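You operate a simulated robot arm through the tools that you are given. There is no shell and no other tool. Be economical: measure what you need, move in short steps, check, and stop when the job is done.

The job below is to be done with a simulated robot arm. You get a single attempt, and the scene is never put back.

JOB
Strip the filter rig and keep its loaded disc on the red mat.
Fine: open the rig vent valve first, gauge at nought, then the clamp; rig cup on the black mat.

The check looks at the end state, three seconds after you hand in, the way a careful person would. Anything else that was tipped, shoved, dropped, spilled or broken makes it a failure.

ROBOT AND FRAMES
A 6-joint arm with a two-finger parallel gripper, fixed in place. Base frame: the origin is at the foot of the arm, x ahead of it, y to its left, z up; the work surface is at about z = 860. Units: mm, rad, N and s.
With the tool pointing down near the work surface it reaches from about 460 to 860 mm from the base axis. Its first joint turns from -2.007 to 2.007 rad. Payload 4.2 kg.
The TCP is the grasp point between the finger pads, 23 mm short of the fingertips. In the tool frame z runs along the fingers and y along their closing line. The gripper opens to 94 mm. The fingers are 38 mm wide and 10 mm thick; the gripper's body (54 by 96 mm) begins 39 mm behind the TCP.
Orientation is told as [roll, pitch, yaw] about the base's x, y, z axes, in that order, counted from this pose: with the fingers straight down and closing along the base's y, the tool's x points along the base's -x, its y along +y and its z along -z.

CONTROLS
- The arm moves only by the tool step_arm. Its argument "targets" is a list of rows, each a list of 7 numbers: the gripper command, from -1 (fully open) to 1 (shut), values between in proportion, then the shift along the tool's x, y, z in units of 40 mm (1.0 is 40 mm), then the turn, a rotation vector about the tool's x, y, z in units of 6 degrees (1.0 is 6 degrees). In form: [[fingers, tx, ty, tz, rx, ry, rz], ...]. A call has 1 to 10 rows; each row shifts and turns the commanded pose from where the row before left it, along the tool's axes as they then stand. A call with a number of a shift or a turn outside -1 to 1 is refused whole. Rows are played at 5 a second. More than 50 mm and 0.15 rad between two rows, or a gripper value outside its range, and nothing of the call is played. Where a pose cannot be reached the arm comes as near as it can. A force on the tool above 40 N (or 10 N above the force at the start of the call, whichever is more), or a blocked arm, ends the call early, and 0.2 s more pass. The fingers move at their own pace (about 108 mm/s each) and stop on an object; they squeeze with about 23 N. The grip force told is the motor's: it shows also when the fingers shut on nothing. Time passes only in rows, and 0.2 s behind the last, so rows that do not move let the fingers close. The reply holds the time, the measured pose of the TCP, the force on the tool along the base axes, the opening and the grip force, in the units named above and with some noise, with the torque about the TCP (base axes, N m) and any sound that the robot's microphone picked up.
- Cameras (640 x 400 px; columns grow to the right, rows downward): "scene" is fixed at [220.7, -499.9, 1669.1]; the picture's right is [0.50, -0.86, 0.00], its down [-0.80, -0.47, -0.37] and it looks along [0.32, 0.19, -0.93] (base axes); focal length 327 px, centre (320, 200). "wrist" rides on the gripper at [86, 16, -75] in the tool frame; the picture's right is [-0.18, 0.98, 0.00], its down [-0.58, -0.11, -0.81] and it looks along [-0.79, -0.15, 0.59] (tool axes); focal length 243 px, centre (320, 200). There is no depth. A picture from a camera that has moved, and an enlarged one, comes with that camera's place and axes in the base frame and with its lens.
- grab_frame(camera): a new picture of that camera. It takes no simulated time.
- lift_body(by): slides the trunk up (or, below 0, down) by that many mm; the arm rides with it, the base frame stays. It gives what a move gives, with no picture.
- close_up(camera, box): a new picture of the part [left, top, right, bottom] of that camera's present view, enlarged. It takes no simulated time.
- finish_job(): hands the job in; it is judged then, once.

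Work in short steps. Places have to be worked out from the pictures, the camera data and where the tool is seen: move nearer, look again, correct. Check each grasp and each placing, and mend what went wrong. You have 120 turns and 68 pictures in all, those below and enlarged ones among them. Open the gripper and draw the arm clear of the work before you hand the job in, unless the task says otherwise; then end with one line.

The tools are called after "Emit:" as name(argument=value, ...) on one line, values as JSON. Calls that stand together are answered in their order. step_arm: Moves the arm, as the interface text tells. Its arguments: {"type":"object","properties":{"targets":{"type":"array","items":{"type":"array","items":{"type":"number"}}}},"required":["targets"]} The other tools are called the same way: lift_body (by) slides the trunk up or down; grab_frame (camera) takes a picture; close_up (camera, box) takes an enlarged picture of a part of a camera's view; finish_job () hands the job in.

At the start:

```text
clock: 0.0
position: [294.4, -407.3, 1243.4]
orientation: [-0.001, 0.0, 0.001]
ft_force: [-0.4, 0.1, -0.1]
ft_torque: [0.0, 0.0, -0.01]
finger_gap: 93.7
grasp_force: 0.0
trunk travel left (down, up): [-800.0, 190.0]
```

scene: 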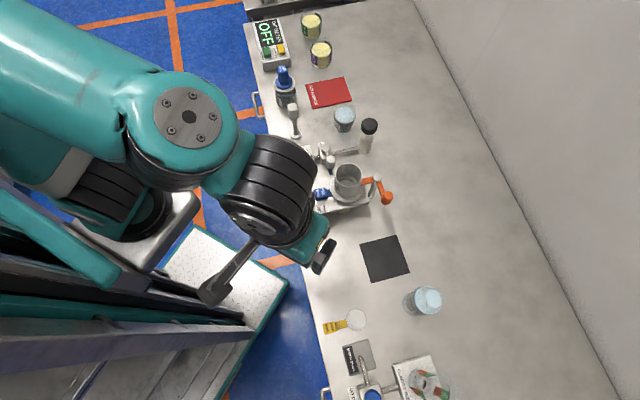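
wrist: 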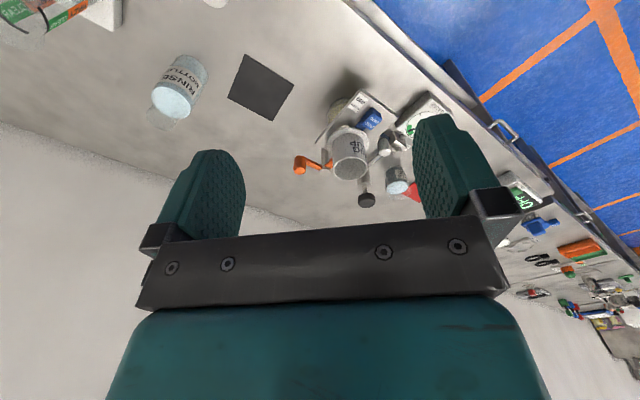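

The rig is around pixel (345,185) in the scene view. I'll enlarge it and the surroundings to understand the parts.

Emit:
close_up(camera="scene", box=[280, 100, 440, 220])

Emit:
close_up(camera="wrist", box=[280, 70, 460, 220])

Emit:
close_up(camera="scene", box=[300, 280, 480, 400])

Emit:
close_up(camera="scene", box=[240, 0, 400, 120])

```text
3.33 times, centred on (360, 160) of scene
camera zoom: at [220.7, -499.9, 1669.1], right [0.5, -0.86, 0.0], down [-0.8, -0.47, -0.37], along [0.32, 0.19, -0.93], focal length 1089 px, centre (187, 333)
```

zoom: 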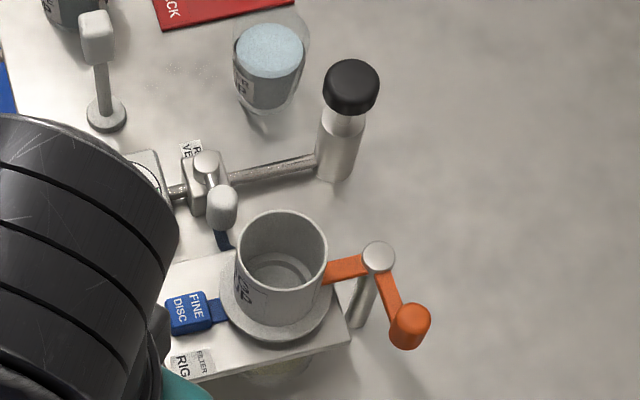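

```text
2.67 times, centred on (370, 145) of wrist
camera zoom: at [209.0, -389.9, 1318.6], right [0.18, 0.98, 0.0], down [0.58, -0.11, 0.81], along [0.79, -0.15, -0.59], focal length 647 px, centre (187, 347)
```

zoom: 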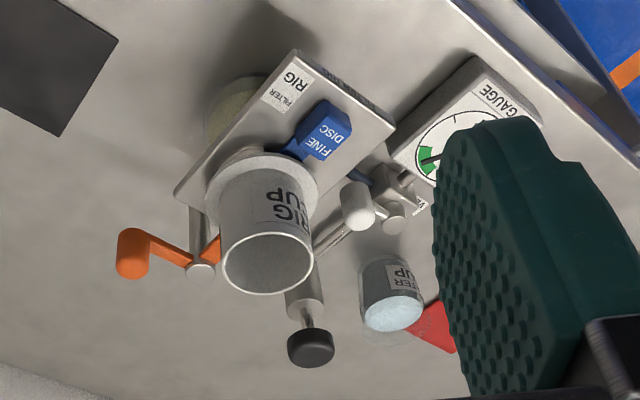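

```text
3.33 times, centred on (390, 340) of scene
camera zoom: at [220.7, -499.9, 1669.1], right [0.5, -0.86, 0.0], down [-0.8, -0.47, -0.37], along [0.32, 0.19, -0.93], focal length 1089 px, centre (87, -267)
```

zoom: 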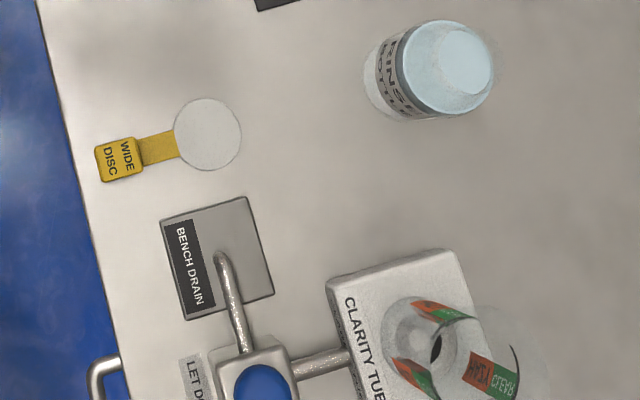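

```text
3.33 times, centred on (320, 60) of scene
camera zoom: at [220.7, -499.9, 1669.1], right [0.5, -0.86, 0.0], down [-0.8, -0.47, -0.37], along [0.32, 0.19, -0.93], focal length 1089 px, centre (320, 667)
```

zoom: 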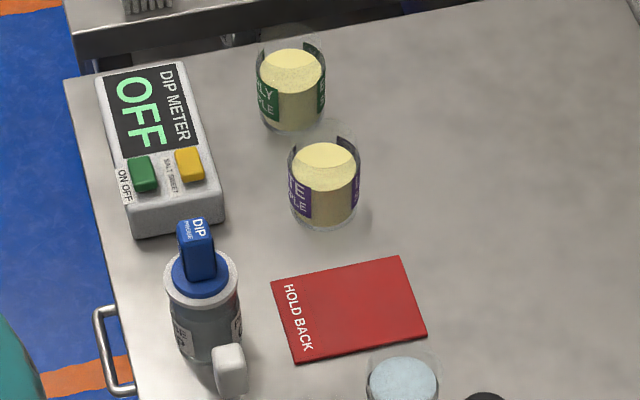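

The arm hides the gauge in both views. I'll shift the tool +y by about 120 mm at this height and look again.

Emit:
step_arm(targets=[[-1, 0, 1, 0, 0, 0, 0], [-1, 0, 1, 0, 0, 0, 0], [-1, 0, 1, 0, 0, 0, 0], [-1, 0, 0, 0, 0, 0, 0]])

Emit:
grab_frame(camera="wrist")

Emit:
close_up(camera="wrist", box=[230, 40, 430, 200])

```text
clock: 1.0
position: [298.1, -299.0, 1239.2]
orientation: [0.002, 0.001, 0.0]
ft_force: [-0.6, 0.0, 0.0]
ft_torque: [-0.01, -0.03, 0.04]
finger_gap: 94.2
grasp_force: 0.0
out of reach, approached as far as the arm can: row 3
trunk travel left (down, up): [-800.0, 190.0]
```

```text
61 pictures are left
camera wrist: at [213.1, -281.6, 1314.4], right [0.18, 0.98, 0.0], down [0.58, -0.11, 0.81], along [0.79, -0.15, -0.59], focal length 243 px, centre (320, 200)
```

wrist: 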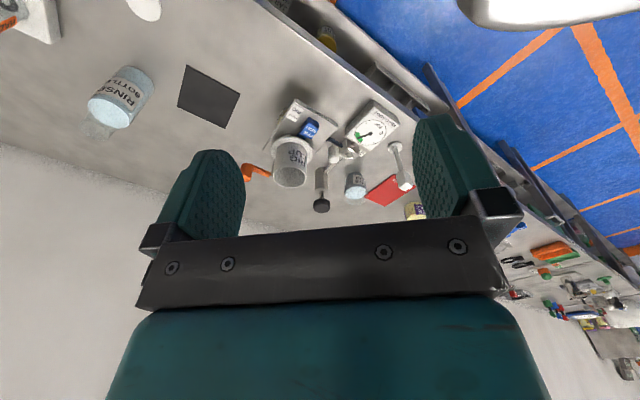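

```text
2.50 times, centred on (330, 120) of wrist
camera zoom: at [213.1, -281.6, 1314.4], right [0.18, 0.98, 0.0], down [0.58, -0.11, 0.81], along [0.79, -0.15, -0.59], focal length 606 px, centre (295, 400)
```

zoom: 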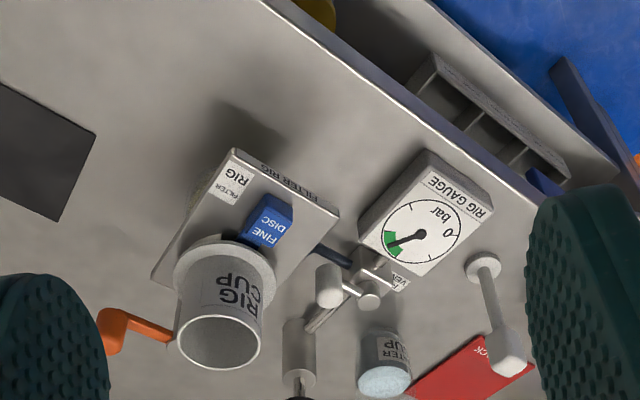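

Gauge is under vacuum (in the green). I'll look through the scene camera for valve and lever geometry now that the arm has moved.

Emit:
close_up(camera="scene", box=[270, 60, 430, 220])

```text
2.50 times, centred on (350, 140) of scene
camera zoom: at [220.7, -499.9, 1669.1], right [0.5, -0.86, 0.0], down [-0.8, -0.47, -0.37], along [0.32, 0.19, -0.93], focal length 817 px, centre (245, 350)
```

zoom: 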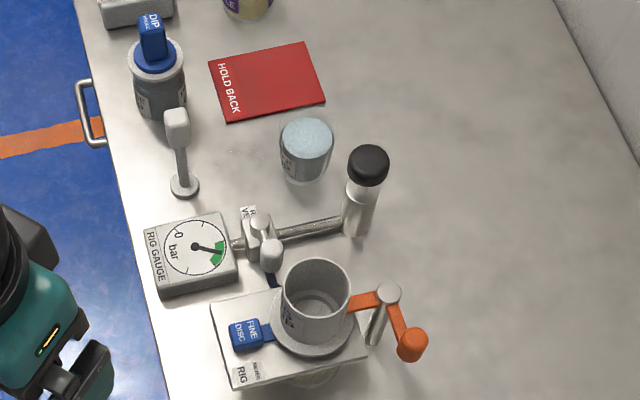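

Estimates: vent hub ≈(610,-288,917) with a knob-ended lever to ≈(573,-320,931), clamp post ≈(600,-440), cup axis ≈(517,-392) with rim z≈1033. I'll move closer, staying above the cup, for a detailed look.

Emit:
step_arm(targets=[[-1, -1, 0, 0.8, 0, 0, 0], [-1, -1, 0, 0.8, 0, 0, 0], [-1, -1, 0, 0.8, 0, 0, 0], [-1, -0.8, 0, 0.8, 0, 0, 0], [-1, 0, 0, 0, 0, 0, 0]])

Emit:
grab_frame(camera="wrist")

Emit:
close_up(camera="wrist", box=[200, 0, 440, 180])

```text
refused: row 1 steps farther than a row can; nothing moved
```

```text
58 pictures are left
camera wrist: at [213.1, -281.6, 1314.4], right [0.18, 0.98, 0.0], down [0.58, -0.11, 0.81], along [0.79, -0.15, -0.59], focal length 243 px, centre (320, 200)
```

wrist: 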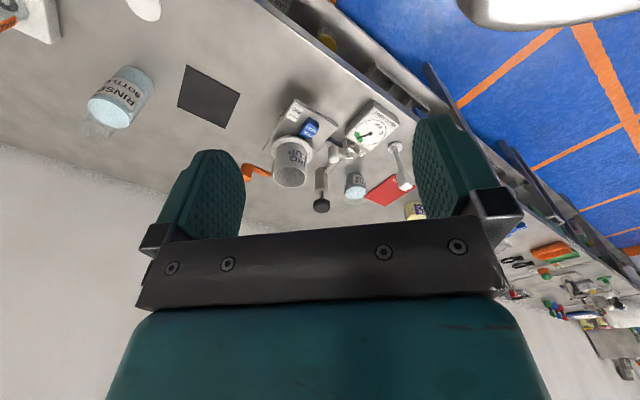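

```text
2.22 times, centred on (320, 90) of wrist
camera zoom: at [213.1, -281.6, 1314.4], right [0.18, 0.98, 0.0], down [0.58, -0.11, 0.81], along [0.79, -0.15, -0.59], focal length 539 px, centre (320, 444)
```

zoom: 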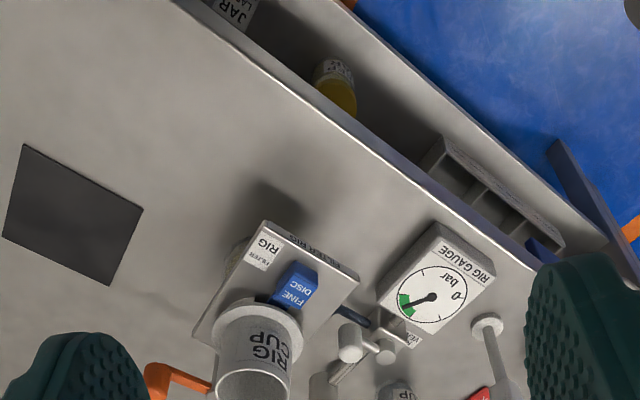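

The combined step was too long; I'll repeat with smaller rows (|step| ≤ 50 mm, and commanded pose slightly out of reach now).

Emit:
step_arm(targets=[[-1, -0.6, 0, 0.4, 0, 0, 0], [-1, -0.8, 0, 0.6, 0, 0, 0], [-1, -0.8, 0, 0.6, 0, 0, 0], [-1, -0.8, 0, 0.8, 0, 0, 0], [-1, -0.8, 0, 0.8, 0, 0, 0], [-1, 0, 0, 0, 0, 0, 0]])

```text
clock: 2.4
position: [453.5, -300.4, 1109.5]
orientation: [-0.001, 0.0, 0.0]
ft_force: [-1.6, 0.3, 0.2]
ft_torque: [0.0, 0.01, 0.03]
finger_gap: 94.2
grasp_force: 0.0
trunk travel left (down, up): [-800.0, 190.0]
```

Now take a close look from here.

Emit:
grab_frame(camera="wrist")

Emit:
close_up(camera="wrist", box=[220, 30, 420, 180])

```text
56 pictures are left
camera wrist: at [366.8, -283.2, 1185.1], right [0.18, 0.98, 0.0], down [0.58, -0.11, 0.81], along [0.79, -0.15, -0.59], focal length 243 px, centre (320, 200)
```

wrist: 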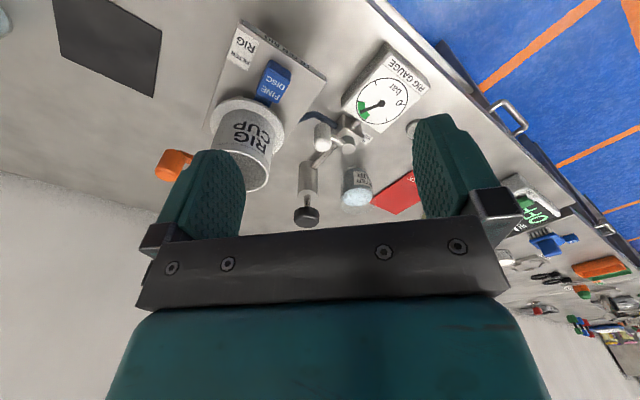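

```text
2.67 times, centred on (320, 105) of wrist
camera zoom: at [366.8, -283.2, 1185.1], right [0.18, 0.98, 0.0], down [0.58, -0.11, 0.81], along [0.79, -0.15, -0.59], focal length 647 px, centre (320, 453)
```

zoom: 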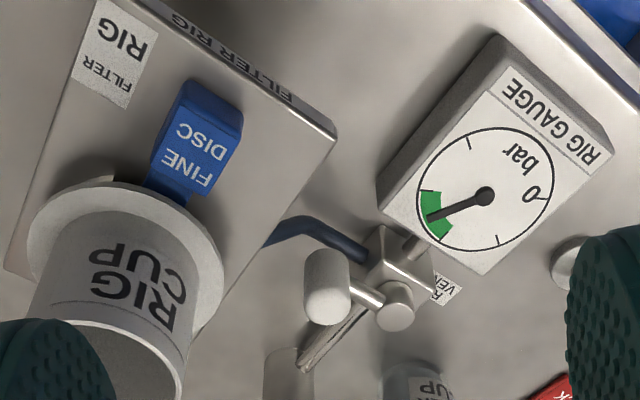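

Refined: knob ≈(576,-319,929), hub ≈(616,-287); pump cap top z≈985 at (683,-366); gauge top z≈890. I'll go above the knob at safe height and yaw +39° so the fingers close tangentially.

Emit:
step_arm(targets=[[-0.2, -1, -0.15, 0, 0, 0, 0], [-0.2, -1, -0.15, 0, 0, 0, 0], [-0.2, -1, -0.165, 0, 0, 0, 0], [-0.2, -0.06, 0, 0, 0, 0, -1], [-0.2, 0, 0, 0, 0, 0, -1], [-0.2, 0, 0, 0, 0, 0, -1], [-0.2, 0, 0, 0, 0, 0, -1], [-0.2, 0, 0, 0, 0, 0, -1], [-0.2, 0, 0, 0, 0, 0, -1], [-0.2, 0, 0, 0, 0, 0, -0.5]])

Emit:
grab_frame(camera="wrist")

Emit:
close_up(camera="scene", box=[270, 60, 430, 220])

```text
clock: 4.6
position: [572.1, -318.0, 1108.9]
orientation: [0.0, 0.0, 0.682]
ft_force: [-0.3, 0.2, 0.3]
ft_torque: [0.02, 0.0, -0.01]
finger_gap: 56.3
grasp_force: 0.0
trunk travel left (down, up): [-800.0, 190.0]
```

```text
54 pictures are left
camera wrist: at [496.2, -357.7, 1185.5], right [-0.48, 0.88, 0.0], down [0.52, 0.28, 0.81], along [0.71, 0.38, -0.59], focal length 243 px, centre (320, 200)
```

wrist: 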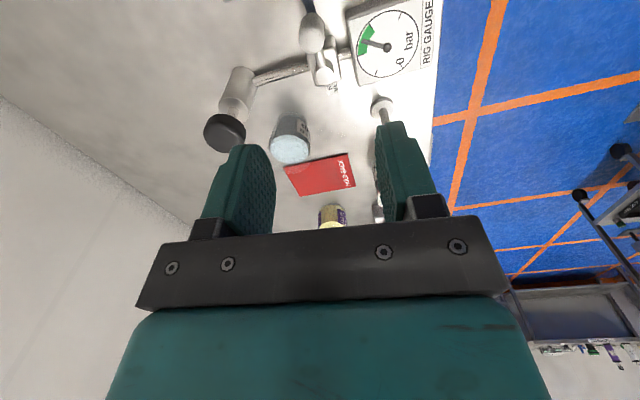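

```text
2.50 times, centred on (350, 140) of scene
camera zoom: at [220.7, -499.9, 1669.1], right [0.5, -0.86, 0.0], down [-0.8, -0.47, -0.37], along [0.32, 0.19, -0.93], focal length 817 px, centre (245, 350)
```

zoom: 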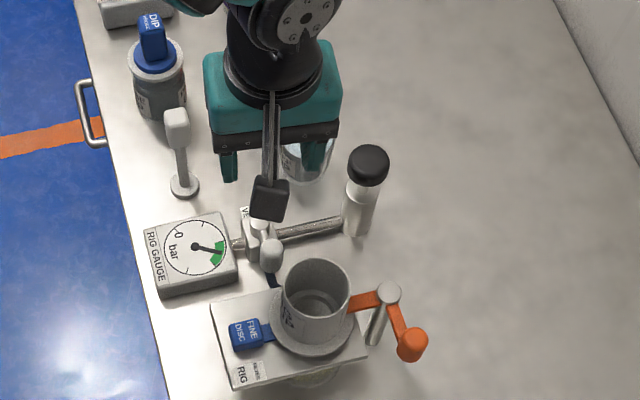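

The camera bracket (86 mm behind the TCP) would hit the cup in this yaw. I'll instead push the knob with closed fingers at yaw ≈ -51°, which puts the bracket over the gauge; rotate at height first.

Emit:
step_arm(targets=[[1, 0, 0, 0, 0, 0, 1], [1, 0, 0, 0, 0, 0, 1], [1, 0, 0, 0, 0, 0, 1], [1, 0, 0, 0, 0, 0, 1], [1, 0, 0, 0, 0, 0, 1], [1, 0, 0, 0, 0, 0, 1], [1, 0, 0, 0, 0, 0, 1], [1, 0, 0, 0, 0, 0, 1], [1, 0, 0, 0, 0, 0, 1], [1, 0, 0, 0, 0, 0, 1]])

Emit:
step_arm(targets=[[1, 0, 0, 0, 0, 0, 1], [1, 0, 0, 0, 0, 0, 1], [1, 0, 0, 0, 0, 0, 1], [1, 0, 0, 0, 0, 0, 1], [1, 0, 0, 0, 0, 0, 1], [1, 0, 0, 0, 0, 0, 0]])

Emit:
grab_frame(camera="wrist")

```text
clock: 6.8
position: [573.2, -314.8, 1110.4]
orientation: [0.0, 0.0, -0.368]
ft_force: [0.4, -0.5, -0.4]
ft_torque: [0.01, 0.0, 0.0]
finger_gap: 0.0
grasp_force: 22.6
trunk travel left (down, up): [-800.0, 190.0]
```

```text
clock: 8.2
position: [571.9, -316.9, 1109.5]
orientation: [-0.002, -0.001, -0.892]
ft_force: [1.0, -0.7, 0.1]
ft_torque: [0.02, 0.03, 0.03]
finger_gap: 0.0
grasp_force: 23.4
trunk travel left (down, up): [-800.0, 190.0]
```

```text
52 pictures are left
camera wrist: at [531.0, -238.1, 1185.2], right [0.88, 0.47, 0.0], down [0.28, -0.52, 0.81], along [0.38, -0.71, -0.59], focal length 243 px, centre (320, 200)
```

wrist: 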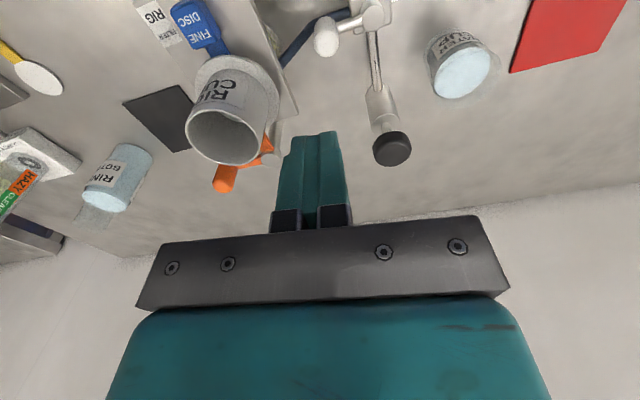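

Knob confirmed at ≈(578,-318). Moving back tangentially ~40 mm, then lowering to TCP z≈935 beside the knob (tips ~912, above the gauge top).

Emit:
step_arm(targets=[[1, 1, 0.05, 0, 0, 0, 0], [1, 0, 0, 1, 0, 0, 0], [1, 0, 0, 1, 0, 0, 0], [1, 0, 0, 1, 0, 0, 0], [1, 0, 0, 1, 0, 0, 0], [1, 0, 0, 0.35, 0, 0, 0], [1, 0, 0, 0, 0, 0, 0]])

Emit:
grab_frame(camera="wrist")

Emit:
close_up(camera="scene", box=[270, 60, 430, 220])

```text
clock: 9.8
position: [547.4, -284.1, 935.0]
orientation: [-0.001, -0.002, -0.891]
ft_force: [0.9, 0.1, 0.0]
ft_torque: [-0.03, 0.01, 0.03]
finger_gap: 0.1
grasp_force: 23.1
trunk travel left (down, up): [-800.0, 190.0]
```

```text
51 pictures are left
camera wrist: at [507.4, -205.1, 1011.1], right [0.88, 0.48, 0.0], down [0.28, -0.52, 0.81], along [0.38, -0.71, -0.59], focal length 243 px, centre (320, 200)
```

wrist: 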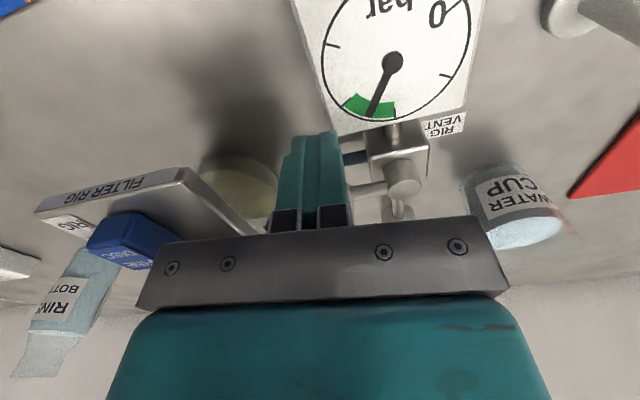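

```text
2.50 times, centred on (350, 140) of scene
camera zoom: at [220.7, -499.9, 1669.1], right [0.5, -0.86, 0.0], down [-0.8, -0.47, -0.37], along [0.32, 0.19, -0.93], focal length 817 px, centre (245, 350)
```

zoom: 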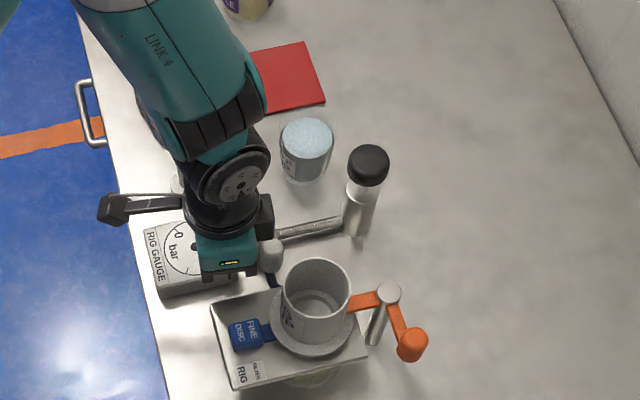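

Fingers are beside the knob with clearance. Push gently in tool -x (toward the pump) and watch forces.

Emit:
step_arm(targets=[[1, -0.25, 0, 0, 0, 0, 0], [1, -0.25, 0, 0, 0, 0, 0], [1, -0.25, 0, 0, 0, 0, 0], [1, -0.15, 0, 0, 0, 0, 0], [1, 0, 0, 0, 0, 0, 0]])

Emit:
close_up(camera="scene", box=[270, 60, 430, 220])

```text
clock: 11.0
position: [570.7, -313.1, 936.1]
orientation: [0.001, 0.0, -0.89]
ft_force: [-0.1, 0.7, 0.5]
ft_torque: [0.04, 0.0, 0.0]
finger_gap: 0.2
grasp_force: 23.4
trunk travel left (down, up): [-800.0, 190.0]
```

```text
2.50 times, centred on (350, 140) of scene
camera zoom: at [220.7, -499.9, 1669.1], right [0.5, -0.86, 0.0], down [-0.8, -0.47, -0.37], along [0.32, 0.19, -0.93], focal length 817 px, centre (245, 350)
```

zoom: 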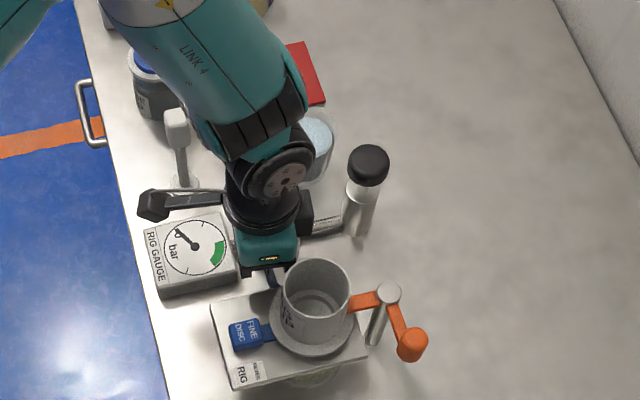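

The gauge needle dropped toward 0 — right direction. I'll continue swinging the lever about its hub with the tool turning along, ~36° more.

Emit:
step_arm(targets=[[1, -0.135, -0.016, 0, 0, 0, -1], [1, -0.135, -0.016, 0, 0, 0, -1], [1, -0.135, -0.016, 0, 0, 0, -1], [1, -0.135, -0.016, 0, 0, 0, -1], [1, -0.135, -0.016, 0, 0, 0, -1], [1, -0.135, -0.016, 0, 0, 0, -1], [1, 0, 0, 0, 0, 0, 0]])

Emit:
close_up(camera="scene", box=[270, 60, 430, 220])

Emit:
grab_frame(camera="wrist")

```text
clock: 12.6
position: [593.9, -334.6, 936.4]
orientation: [0.001, 0.003, -0.259]
ft_force: [-14.7, 1.5, 2.1]
ft_torque: [-0.02, -0.03, 0.15]
finger_gap: 0.0
grasp_force: 23.0
trunk travel left (down, up): [-800.0, 190.0]
```

```text
2.50 times, centred on (350, 140) of scene
camera zoom: at [220.7, -499.9, 1669.1], right [0.5, -0.86, 0.0], down [-0.8, -0.47, -0.37], along [0.32, 0.19, -0.93], focal length 817 px, centre (245, 350)
```

zoom: 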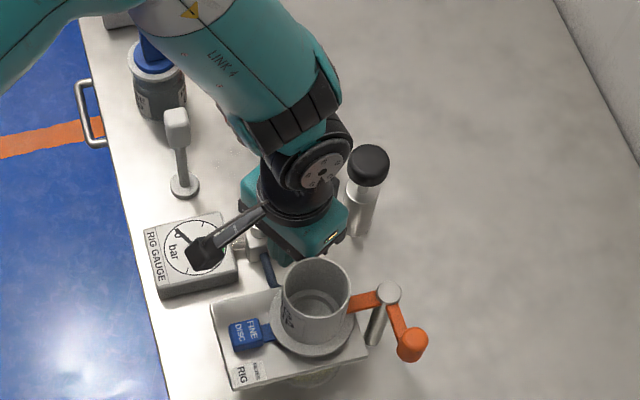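

```text
47 pictures are left
camera wrist: at [514.8, -295.1, 1011.2], right [0.43, 0.9, 0.0], down [0.54, -0.26, 0.8], along [0.72, -0.35, -0.59], focal length 243 px, centre (320, 200)
```

wrist: 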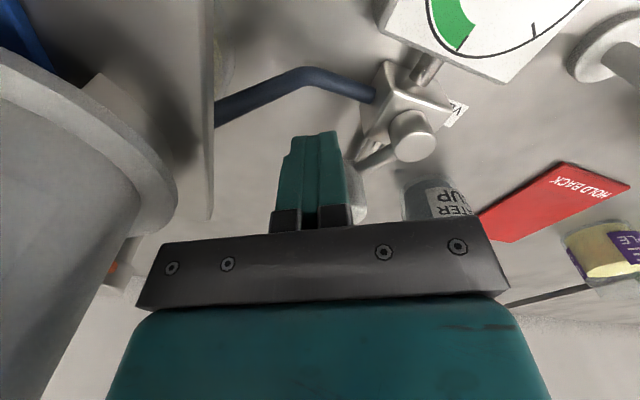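

A ~15 N resistance suggests the stop is reached. I'll back off slightly and rise, then inspect lever and gauge.

Emit:
step_arm(targets=[[1, 0.3, 0.1, 0, 0, 0, 0], [1, 0, 0, -1, 0, 0, 0], [1, 0, 0, -1, 0, 0, 0], [1, 0, 0, -1, 0, 0, 0], [1, 0, 0, -1, 0, 0, 0], [1, 0.8, 0, -0.4, 0, 0, 0], [1, 1, 0, 0, 0, 0, 0], [1, 0, 0, 0, 0, 0, 0]])

Emit:
close_up(camera="wrist", box=[200, 0, 440, 180])

Emit:
close_up(camera="scene", box=[270, 60, 430, 220])

```text
clock: 14.4
position: [515.0, -309.0, 1111.2]
orientation: [0.001, 0.001, -0.261]
ft_force: [0.0, -0.9, -0.3]
ft_torque: [0.01, -0.01, -0.05]
finger_gap: 0.3
grasp_force: 23.2
trunk travel left (down, up): [-800.0, 190.0]
```

```text
2.22 times, centred on (320, 90) of wrist
camera zoom: at [436.3, -270.1, 1186.5], right [0.43, 0.9, 0.0], down [0.53, -0.26, 0.81], along [0.73, -0.35, -0.59], focal length 539 px, centre (320, 444)
```

zoom: 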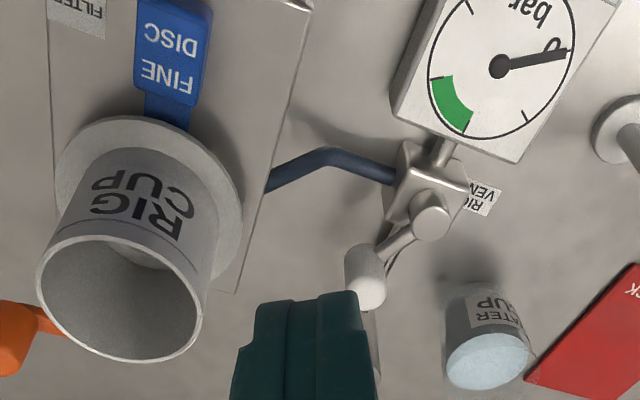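

```text
2.50 times, centred on (350, 140) of scene
camera zoom: at [220.7, -499.9, 1669.1], right [0.5, -0.86, 0.0], down [-0.8, -0.47, -0.37], along [0.32, 0.19, -0.93], focal length 817 px, centre (245, 350)
```

zoom: 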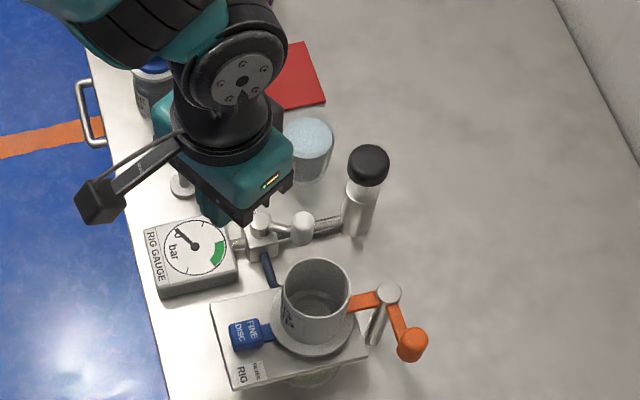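

Vent lever is in line with its pipe and the gauge reads 0. Now to inspect the clamp: move to the -y/-x side of the rig at safe height.

Emit:
step_arm(targets=[[1, 0, 0, 0, 0, 0, -1], [1, 0, 0, 0, 0, 0, -1], [1, 0, 0, 0, 0, 0, -0.5], [1, 0.48, -0.95, 0, 0, 0, 0], [1, 0.48, -0.95, 0, 0, 0, 0], [1, 0.48, -0.95, 0, 0, 0, 0], [1, 0.48, -0.95, 0, 0, 0, 0], [1, 0.48, -0.95, 0, 0, 0, 0], [1, 0, 0, 0, 0, 0, 0]])

Emit:
grab_frame(camera="wrist")

Emit:
close_up(camera="wrist", box=[220, 30, 420, 180])

Emit:
close_up(camera="scene", box=[320, 145, 400, 215])

```text
clock: 16.4
position: [420.6, -498.7, 1110.4]
orientation: [-0.001, 0.001, -0.001]
ft_force: [-0.7, -0.1, 0.0]
ft_torque: [0.01, 0.0, 0.01]
finger_gap: 0.0
grasp_force: 23.4
trunk travel left (down, up): [-800.0, 190.0]
```

```text
44 pictures are left
camera wrist: at [334.4, -480.6, 1187.6], right [0.18, 0.98, 0.0], down [0.58, -0.11, 0.81], along [0.79, -0.15, -0.59], focal length 243 px, centre (320, 200)
```

wrist: 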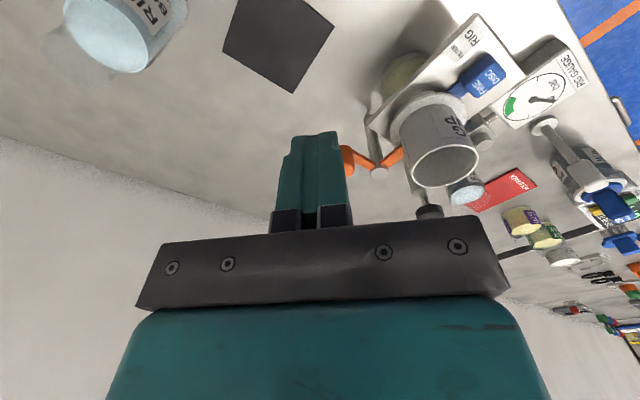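

```text
2.67 times, centred on (320, 105) of wrist
camera zoom: at [334.4, -480.6, 1187.6], right [0.18, 0.98, 0.0], down [0.58, -0.11, 0.81], along [0.79, -0.15, -0.59], focal length 647 px, centre (320, 453)
```

zoom: 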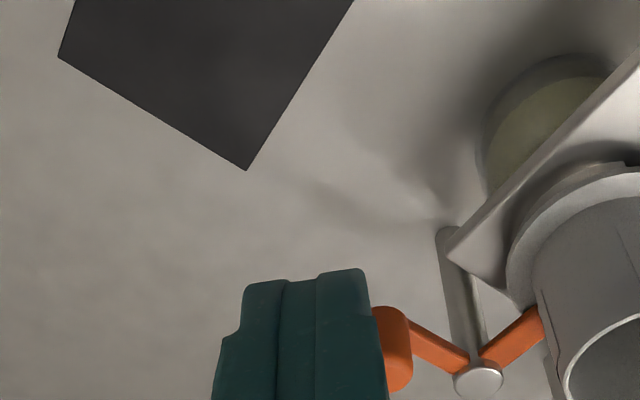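

```text
5.71 times, centred on (360, 180) of scene
camera zoom: at [220.7, -499.9, 1669.1], right [0.5, -0.86, 0.0], down [-0.8, -0.47, -0.37], along [0.32, 0.19, -0.93], focal length 1867 px, centre (91, 314)
```

zoom: 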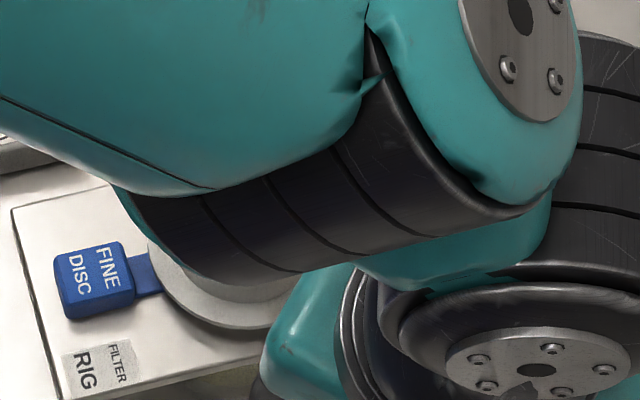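

Clamp post ≈(573,-446), cap z≈975; its knob ≈(527,-487, ~995); the arm points to the cup so it must swing CCW (knob to +x/-y). I'll position the closed fingers on the knob's cup side at yaw -48°.

Emit:
step_arm(targets=[[1, -0.96, 0.55, 0, 0, 0, 0], [1, -0.96, 0.55, 0, 0, 0, 0], [1, 0, 0, 0, 0, 0, 1], [1, 0, 0, 0, 0, 0, 1], [1, 0, 0, 0, 0, 0, 1], [1, 0, 0, 0, 0, 0, 1], [1, 0, 0, 0, 0, 0, 1], [1, 0, 0, 0, 0, 0, 1], [1, 0, 0, 0, 0, 0, 1], [1, 0, 0, 0, 0, 0, 1]])

Emit:
grab_frame(camera="wrist")

Emit:
grab_frame(camera="scene")

```text
clock: 18.6
position: [496.5, -453.9, 1112.1]
orientation: [0.0, 0.0, -0.84]
ft_force: [-0.9, 0.0, -0.3]
ft_torque: [0.0, 0.03, -0.04]
finger_gap: 0.0
grasp_force: 23.4
trunk travel left (down, up): [-800.0, 190.0]
```

```text
41 pictures are left
camera wrist: at [452.0, -377.8, 1187.4], right [0.85, 0.52, 0.0], down [0.31, -0.51, 0.81], along [0.42, -0.69, -0.59], focal length 243 px, centre (320, 200)
```

wrist: 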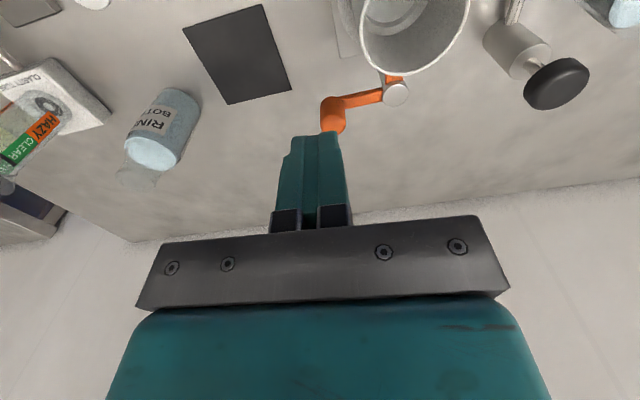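

```text
40 pictures are left
```

scene: 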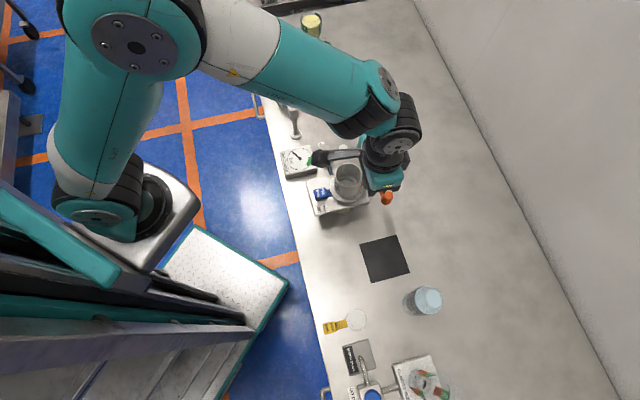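

Knob refined to ≈(533,-488,987), cap ≈(574,-445,979). Fingers sit ~50 mm behind it tangentially; lowering to TCP z≈1001 (tips ~978).

Emit:
step_arm(targets=[[1, 0, 0, 1, 0, 0, 0], [1, 0, 0, 1, 0, 0, 0], [1, 0, 0, 0.78, 0, 0, 0], [1, 0, 0, 0, 0, 0, 0]])

Emit:
grab_frame(camera="wrist")

```text
clock: 19.6
position: [496.3, -453.1, 1002.2]
orientation: [0.001, 0.001, -0.837]
ft_force: [0.6, -0.3, -0.6]
ft_torque: [0.04, -0.02, -0.01]
finger_gap: 0.1
grasp_force: 22.8
trunk travel left (down, up): [-800.0, 190.0]
```

```text
39 pictures are left
camera wrist: at [451.4, -377.1, 1075.5], right [0.85, 0.52, 0.0], down [0.31, -0.51, 0.81], along [0.42, -0.69, -0.59], focal length 243 px, centre (320, 200)
```

wrist: 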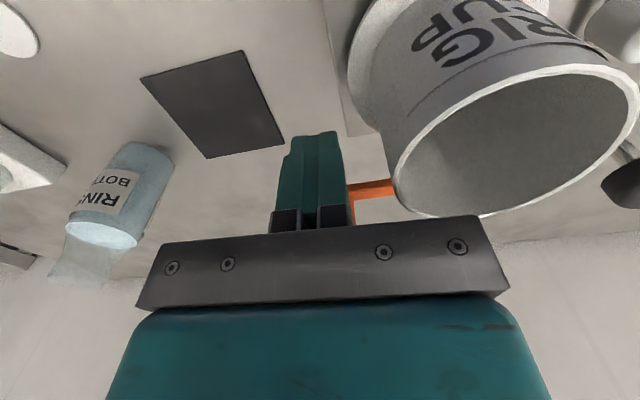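

Clear of the cup. Close the ~20 mm gap, then swing about the post ~36° while watching force.

Emit:
step_arm(targets=[[1, -0.25, 0, 0, 0, 0, 0], [1, -0.22, 0, 0, 0, 0, 0], [1, -0.16, -0.068, 0, 0, 0, -1], [1, -0.16, -0.068, 0, 0, 0, -1], [1, -0.16, -0.068, 0, 0, 0, -1], [1, -0.16, -0.068, 0, 0, 0, -1], [1, -0.16, -0.068, 0, 0, 0, -1], [1, -0.16, -0.068, 0, 0, 0, -1], [1, 0, 0, 0, 0, 0, 0]])

Emit:
grab_frame(camera="wrist")

Emit:
close_up(camera="scene", box=[270, 100, 430, 240])

```text
clock: 21.6
position: [531.9, -501.8, 1000.9]
orientation: [0.0, 0.0, -0.209]
ft_force: [0.0, 0.1, 0.5]
ft_torque: [0.02, 0.0, 0.04]
finger_gap: 0.0
grasp_force: 23.6
trunk travel left (down, up): [-800.0, 190.0]
```

```text
38 pictures are left
camera wrist: at [451.0, -467.3, 1075.9], right [0.38, 0.92, 0.0], down [0.55, -0.23, 0.81], along [0.74, -0.31, -0.59], focal length 243 px, centre (320, 200)
```

wrist: 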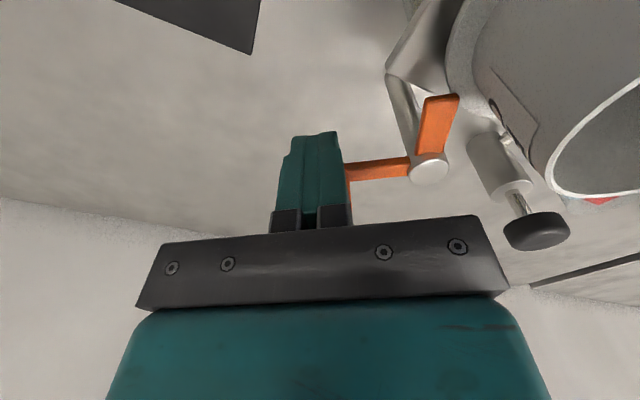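

```text
2.86 times, centred on (350, 170) of scene
camera zoom: at [220.7, -499.9, 1669.1], right [0.5, -0.86, 0.0], down [-0.8, -0.47, -0.37], along [0.32, 0.19, -0.93], focal length 934 px, centre (234, 286)
```

zoom: 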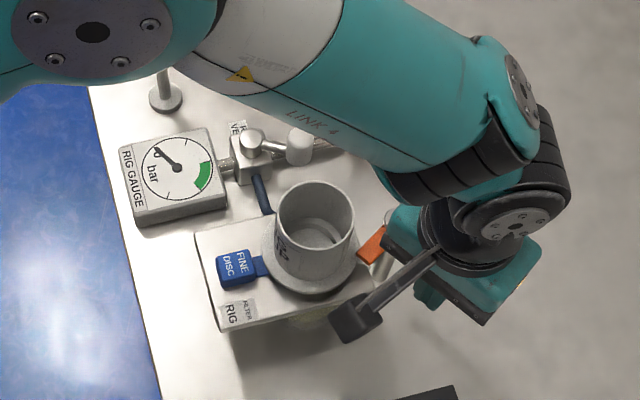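

The clamp swings freely and the arm is off the flange. Continue another ~36°.

Emit:
step_arm(targets=[[1, -0.16, -0.068, 0, 0, 0, -1], [1, -0.16, -0.068, 0, 0, 0, -1], [1, -0.16, -0.068, 0, 0, 0, -1], [1, -0.16, -0.068, 0, 0, 0, -1], [1, -0.16, -0.068, 0, 0, 0, -1], [1, -0.16, -0.068, 0, 0, 0, -1], [1, 0, 0, 0, 0, 0, 0]])

Emit:
grab_frame(camera="wrist")

```text
clock: 23.3
position: [564.4, -517.6, 999.9]
orientation: [0.003, 0.009, 0.407]
ft_force: [-25.2, -11.7, 7.2]
ft_torque: [0.23, -0.06, 0.0]
finger_gap: 0.0
grasp_force: 22.7
trunk travel left (down, up): [-800.0, 190.0]
stopped in row 7: the force on the tool passed its limit at 41 N (the readings are from after the stop); the commanded pose is now the measured one
```

```text
36 pictures are left
camera wrist: at [479.5, -536.6, 1076.7], right [-0.22, 0.98, 0.0], down [0.59, 0.13, 0.8], along [0.78, 0.18, -0.6], focal length 243 px, centre (320, 200)
```

wrist: 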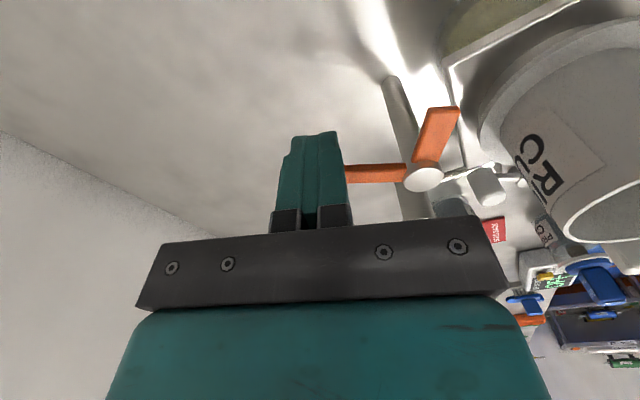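

Stop reached; the clamp arm is well clear of the cup. Back off, rise, and turn to yaw 0 for viewing the cup.

Emit:
step_arm(targets=[[-1, 0.5, 0, 0, 0, 0, 0], [1, 0.3, 0, -0.5, 0, 0, 0], [1, 0, 0, -1, 0, 0, 0], [1, 0, 0, -1, 0, 0, 0], [1, 0, 0, -0.8, 0, 0, 0.9], [-1, 0, 0, 0, 0, 0, 1], [-1, 0, 0, 0, 0, 0, 1], [-1, 0, 0, 0, 0, 0, 1], [-1, 0, 0, 0, 0, 0, 0]])

```text
clock: 25.3
position: [538.8, -530.7, 1132.9]
orientation: [0.0, 0.006, 0.005]
ft_force: [0.8, 1.4, -0.6]
ft_torque: [-0.01, 0.04, 0.02]
finger_gap: 94.0
grasp_force: 0.1
trunk travel left (down, up): [-800.0, 190.0]
```

Now move to view the cup head-on from (430,-392).

Emit:
step_arm(targets=[[-1, 0.68, 0.87, 0, 0, 0, 0], [-1, 0.68, 0.87, 0, 0, 0, 0], [-1, 0.68, 0.87, 0, 0, 0, 0], [-1, 0.68, 0.87, 0, 0, 0, 0], [-1, 0, 0, 0, 0, 0, 0]])

Emit:
grab_frame(camera="wrist")

Emit:
close_up(camera="scene", box=[270, 100, 430, 240])

```text
clock: 26.5
position: [428.1, -387.4, 1134.8]
orientation: [0.0, 0.006, 0.005]
ft_force: [0.2, -1.0, 0.3]
ft_torque: [0.03, 0.04, -0.01]
finger_gap: 94.2
grasp_force: 0.0
trunk travel left (down, up): [-800.0, 190.0]
```

```text
35 pictures are left
camera wrist: at [342.7, -370.4, 1209.1], right [0.18, 0.98, 0.0], down [0.59, -0.11, 0.8], along [0.79, -0.14, -0.6], focal length 243 px, centre (320, 200)
```

wrist: 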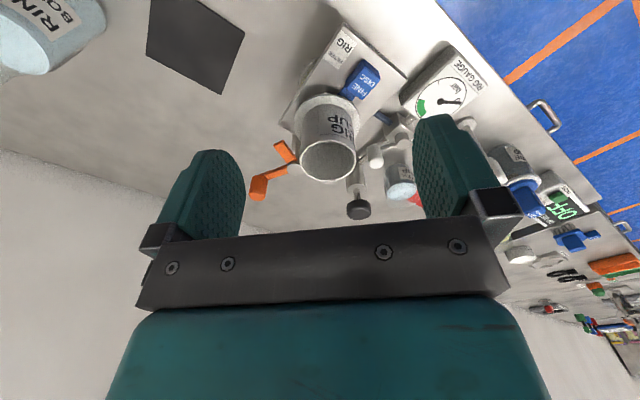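

```text
2.86 times, centred on (350, 170) of scene
camera zoom: at [220.7, -499.9, 1669.1], right [0.5, -0.86, 0.0], down [-0.8, -0.47, -0.37], along [0.32, 0.19, -0.93], focal length 934 px, centre (234, 286)
```

zoom: 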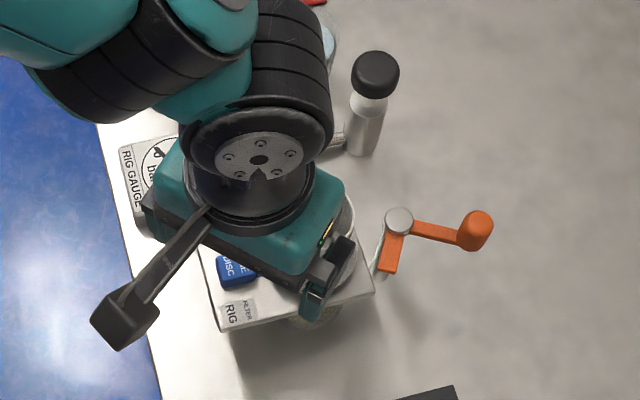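

Clamp fully open. Cup axis ≈(521,-393), rim z≈1024, flange ≈965. Move above it, yaw -30° so the fingers avoid the clamp post, and descend partway.

Emit:
step_arm(targets=[[-1, -0.8, -0.05, 0, 0, 0, 0], [-1, -0.8, -0.05, 0, 0, 0, 0], [-1, -0.72, -0.05, 0, 0, 0, 0], [-1, 0, 0, 0, 0, 0, 1], [-1, 0, 0, 0, 0, 0, 1], [-1, 0, 0, 0, 0, 0, 1], [-1, 0, 0, 0, 0, 0, 1], [-1, 0, 0, 0, 0, 0, 1], [-1, 0, 0, 1, 0, 0, 0], [-1, 0, 0, 0.6, 0, 0, 0]])

Emit:
grab_frame(camera="wrist")

Emit:
close_up(camera="scene", box=[270, 100, 430, 240])

```text
clock: 28.7
position: [521.2, -396.3, 1067.9]
orientation: [-0.004, 0.005, -0.518]
ft_force: [-0.3, 0.4, 0.6]
ft_torque: [-0.04, 0.02, -0.02]
finger_gap: 94.0
grasp_force: 0.0
trunk travel left (down, up): [-800.0, 190.0]
```

```text
33 pictures are left
camera wrist: at [455.1, -339.2, 1143.1], right [0.65, 0.76, 0.0], down [0.46, -0.38, 0.8], along [0.61, -0.52, -0.6], focal length 243 px, centre (320, 200)
```

wrist: 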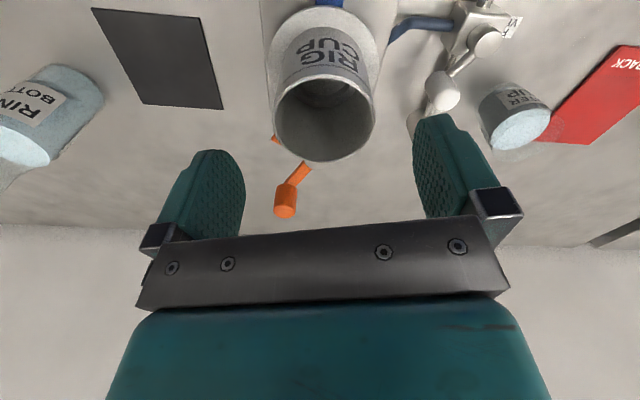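

```text
2.86 times, centred on (350, 170) of scene
camera zoom: at [220.7, -499.9, 1669.1], right [0.5, -0.86, 0.0], down [-0.8, -0.47, -0.37], along [0.32, 0.19, -0.93], focal length 934 px, centre (234, 286)
```

zoom: 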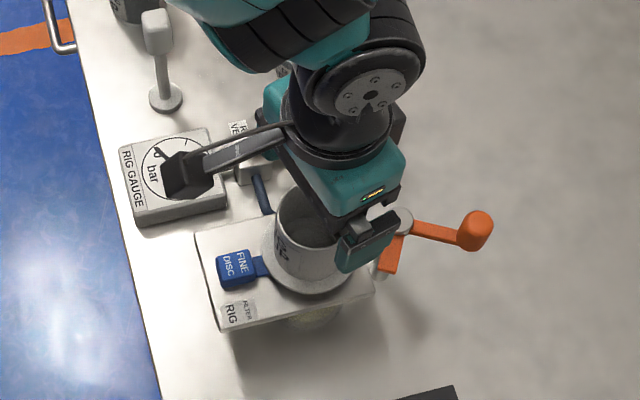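

Rim centre measured at ≈(520.5,-392); correct by ~4 mm and descend to TCP z≈1002.

Emit:
step_arm(targets=[[-1, 0.06, 0.08, 0, 0, 0, 0], [-1, 0, 0, 0.55, 0, 0, 0], [-1, 0, 0, 0.55, 0, 0, 0], [-1, 0, 0, 0.55, 0, 0, 0], [-1, 0, 0, 0, 0, 0, 0]])

Emit:
grab_frame(camera="wrist")

```text
clock: 29.9
position: [519.9, -392.9, 1001.3]
orientation: [-0.003, 0.005, -0.518]
ft_force: [-0.8, -0.3, -0.7]
ft_torque: [0.02, -0.01, 0.02]
finger_gap: 94.1
grasp_force: 0.0
trunk travel left (down, up): [-800.0, 190.0]
```

```text
31 pictures are left
camera wrist: at [455.0, -334.3, 1077.2], right [0.65, 0.76, 0.0], down [0.46, -0.38, 0.8], along [0.61, -0.52, -0.6], focal length 243 px, centre (320, 200)
```

wrist: 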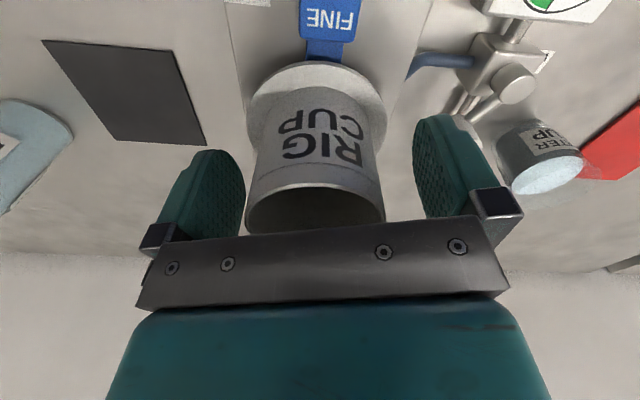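

Cup sits ~2 mm off-centre toward tool -y; correct and close slowly.

Emit:
step_arm(targets=[[-0.7, 0, -0.05, 0, 0, 0, 0], [-0.5, 0, 0, 0, 0, 0, 0], [-0.4, 0, 0, 0, 0, 0, 0], [0.2, 0, 0, 0, 0, 0, 0], [0.2, 0, 0, 0, 0, 0, 0], [0.2, 0, 0, 0, 0, 0, 0]])

```text
clock: 31.3
position: [519.0, -393.9, 1001.7]
orientation: [-0.003, 0.004, -0.519]
ft_force: [1.4, 0.0, -0.5]
ft_torque: [0.02, -0.06, -0.04]
finger_gap: 57.9
grasp_force: 23.0
trunk travel left (down, up): [-800.0, 190.0]
```

Gripped at 58 mm. Lift slowly straight up ~60 mm.

Emit:
step_arm(targets=[[0.4, 0, 0, -0.1, 0, 0, 0], [0.4, 0, 0, -0.2, 0, 0, 0], [0.4, 0, 0, -0.3, 0, 0, 0], [0.4, 0, 0, -0.5, 0, 0, 0], [0.4, 0, 0, -0.6, 0, 0, 0], [0.4, 0, 0, -0.6, 0, 0, 0], [0.4, 0, 0, 0, 0, 0, 0]])

Emit:
grab_frame(camera="wrist")

Emit:
close_up(camera="scene", box=[270, 100, 430, 240])

```text
clock: 32.9
position: [518.9, -395.5, 1092.6]
orientation: [-0.003, 0.006, -0.519]
ft_force: [-0.2, -0.2, -1.1]
ft_torque: [-0.03, 0.01, 0.0]
finger_gap: 57.7
grasp_force: 23.2
trunk travel left (down, up): [-800.0, 190.0]
```

```text
30 pictures are left
camera wrist: at [453.7, -337.4, 1168.9], right [0.65, 0.76, 0.0], down [0.46, -0.38, 0.8], along [0.61, -0.52, -0.6], focal length 243 px, centre (320, 200)
```

wrist: 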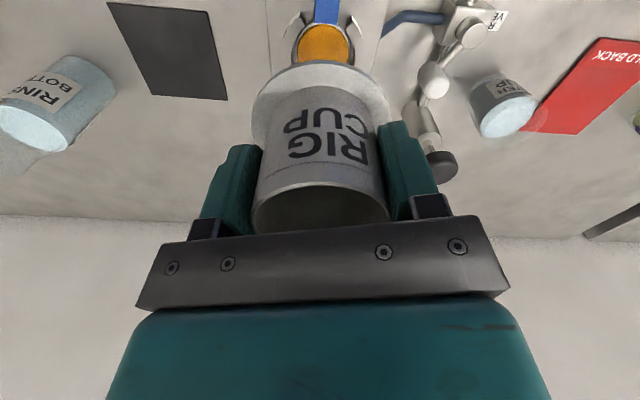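

```text
2.86 times, centred on (350, 170) of scene
camera zoom: at [220.7, -499.9, 1669.1], right [0.5, -0.86, 0.0], down [-0.8, -0.47, -0.37], along [0.32, 0.19, -0.93], focal length 934 px, centre (234, 286)
```

zoom: 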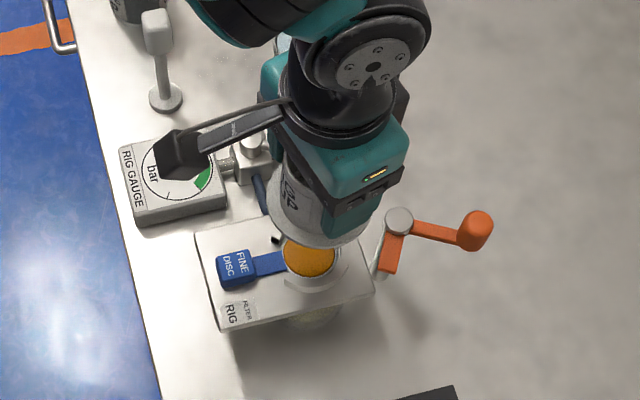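

Cup is off, disc with orange residue stays put. Carry the cup to above the black mat, centre ≈(440,-552).

Emit:
step_arm(targets=[[0.4, -0.03, -0.5, 0, 0, 0, 0], [0.4, -0.05, -0.9, 0, 0, 0, 0], [0.4, -0.05, -0.9, 0, 0, 0, 0], [0.4, -0.05, -0.9, 0, 0, 0, 0], [0.4, -0.05, -0.8, 0, 0, 0, 0], [0.4, 0, -0.39, 0, 0, 0, 0], [0.4, 0, 0, 1, 0, 0, 0], [0.4, 0, 0, 0.8, 0, 0, 0], [0.4, 0, 0, 0, 0, 0, 0]])

Emit:
grab_frame(camera="wrist")

Emit:
grab_frame(camera="scene")

```text
clock: 34.9
position: [442.5, -551.4, 1021.6]
orientation: [-0.005, 0.004, -0.519]
ft_force: [0.0, 0.3, -0.3]
ft_torque: [-0.01, -0.03, -0.03]
finger_gap: 57.3
grasp_force: 22.9
trunk travel left (down, up): [-800.0, 190.0]
```

```text
28 pictures are left
camera wrist: at [375.3, -493.7, 1097.3], right [0.65, 0.76, 0.0], down [0.46, -0.38, 0.8], along [0.61, -0.52, -0.6], focal length 243 px, centre (320, 200)
```

wrist: 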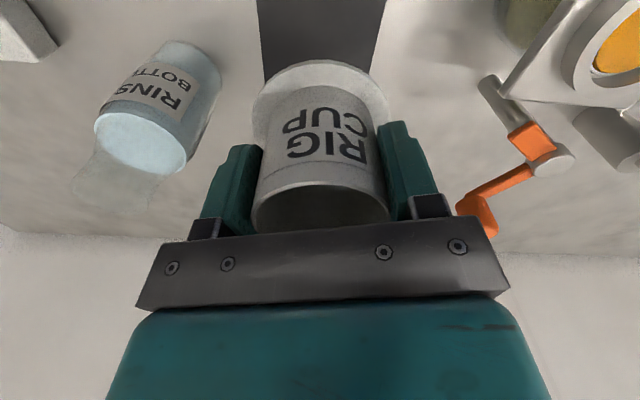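

```text
27 pictures are left
```

scene: 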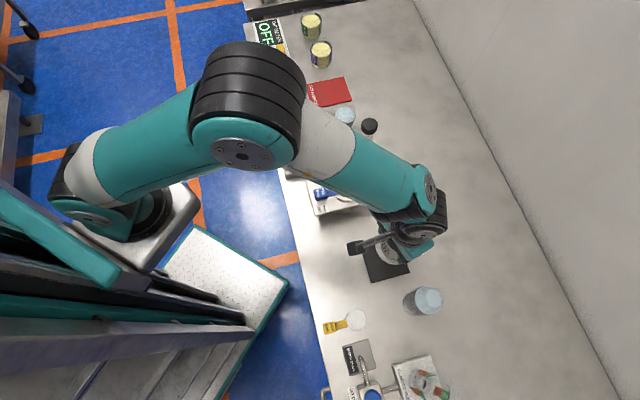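

Aligned with the mat. Lower fast to ~z 930, then slowly to touch.

Emit:
step_arm(targets=[[0.4, 0, 0, 0.7, 0, 0, 0], [0.4, 0, 0, 0.7, 0, 0, 0], [0.4, 0, 0, 0.7, 0, 0, 0], [0.4, 0, 0, 0.2, 0, 0, 0], [0.4, 0, 0, 0, 0, 0, 0]])

Emit:
grab_frame(camera="wrist")

```text
clock: 36.1
position: [440.6, -551.3, 929.9]
orientation: [-0.002, 0.008, -0.518]
ft_force: [0.5, -0.2, -1.2]
ft_torque: [-0.01, -0.03, -0.02]
finger_gap: 56.6
grasp_force: 23.0
trunk travel left (down, up): [-800.0, 190.0]
```

```text
26 pictures are left
camera wrist: at [373.9, -493.4, 1006.0], right [0.65, 0.76, 0.0], down [0.46, -0.38, 0.8], along [0.61, -0.52, -0.6], focal length 243 px, centre (320, 200)
```

wrist: 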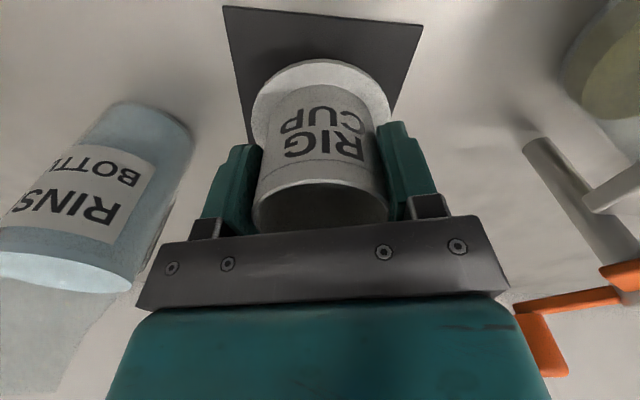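

Mat centre computes to (441.5,-553.5): within 2 mm. Lower slowly to contact.

Emit:
step_arm(targets=[[0.4, 0, -0.04, 0.25, 0, 0, 0], [0.4, 0, 0, 0.15, 0, 0, 0], [0.4, 0, 0, 0.07, 0, 0, 0], [0.4, 0, 0, 0.07, 0, 0, 0], [0.4, 0, 0, 0, 0, 0, 0]])

```text
clock: 37.3
position: [440.1, -553.3, 909.5]
orientation: [-0.005, 0.004, -0.519]
ft_force: [1.9, -0.3, 16.3]
ft_torque: [0.14, -0.2, 0.04]
finger_gap: 51.8
grasp_force: 22.7
trunk travel left (down, up): [-800.0, 190.0]
```

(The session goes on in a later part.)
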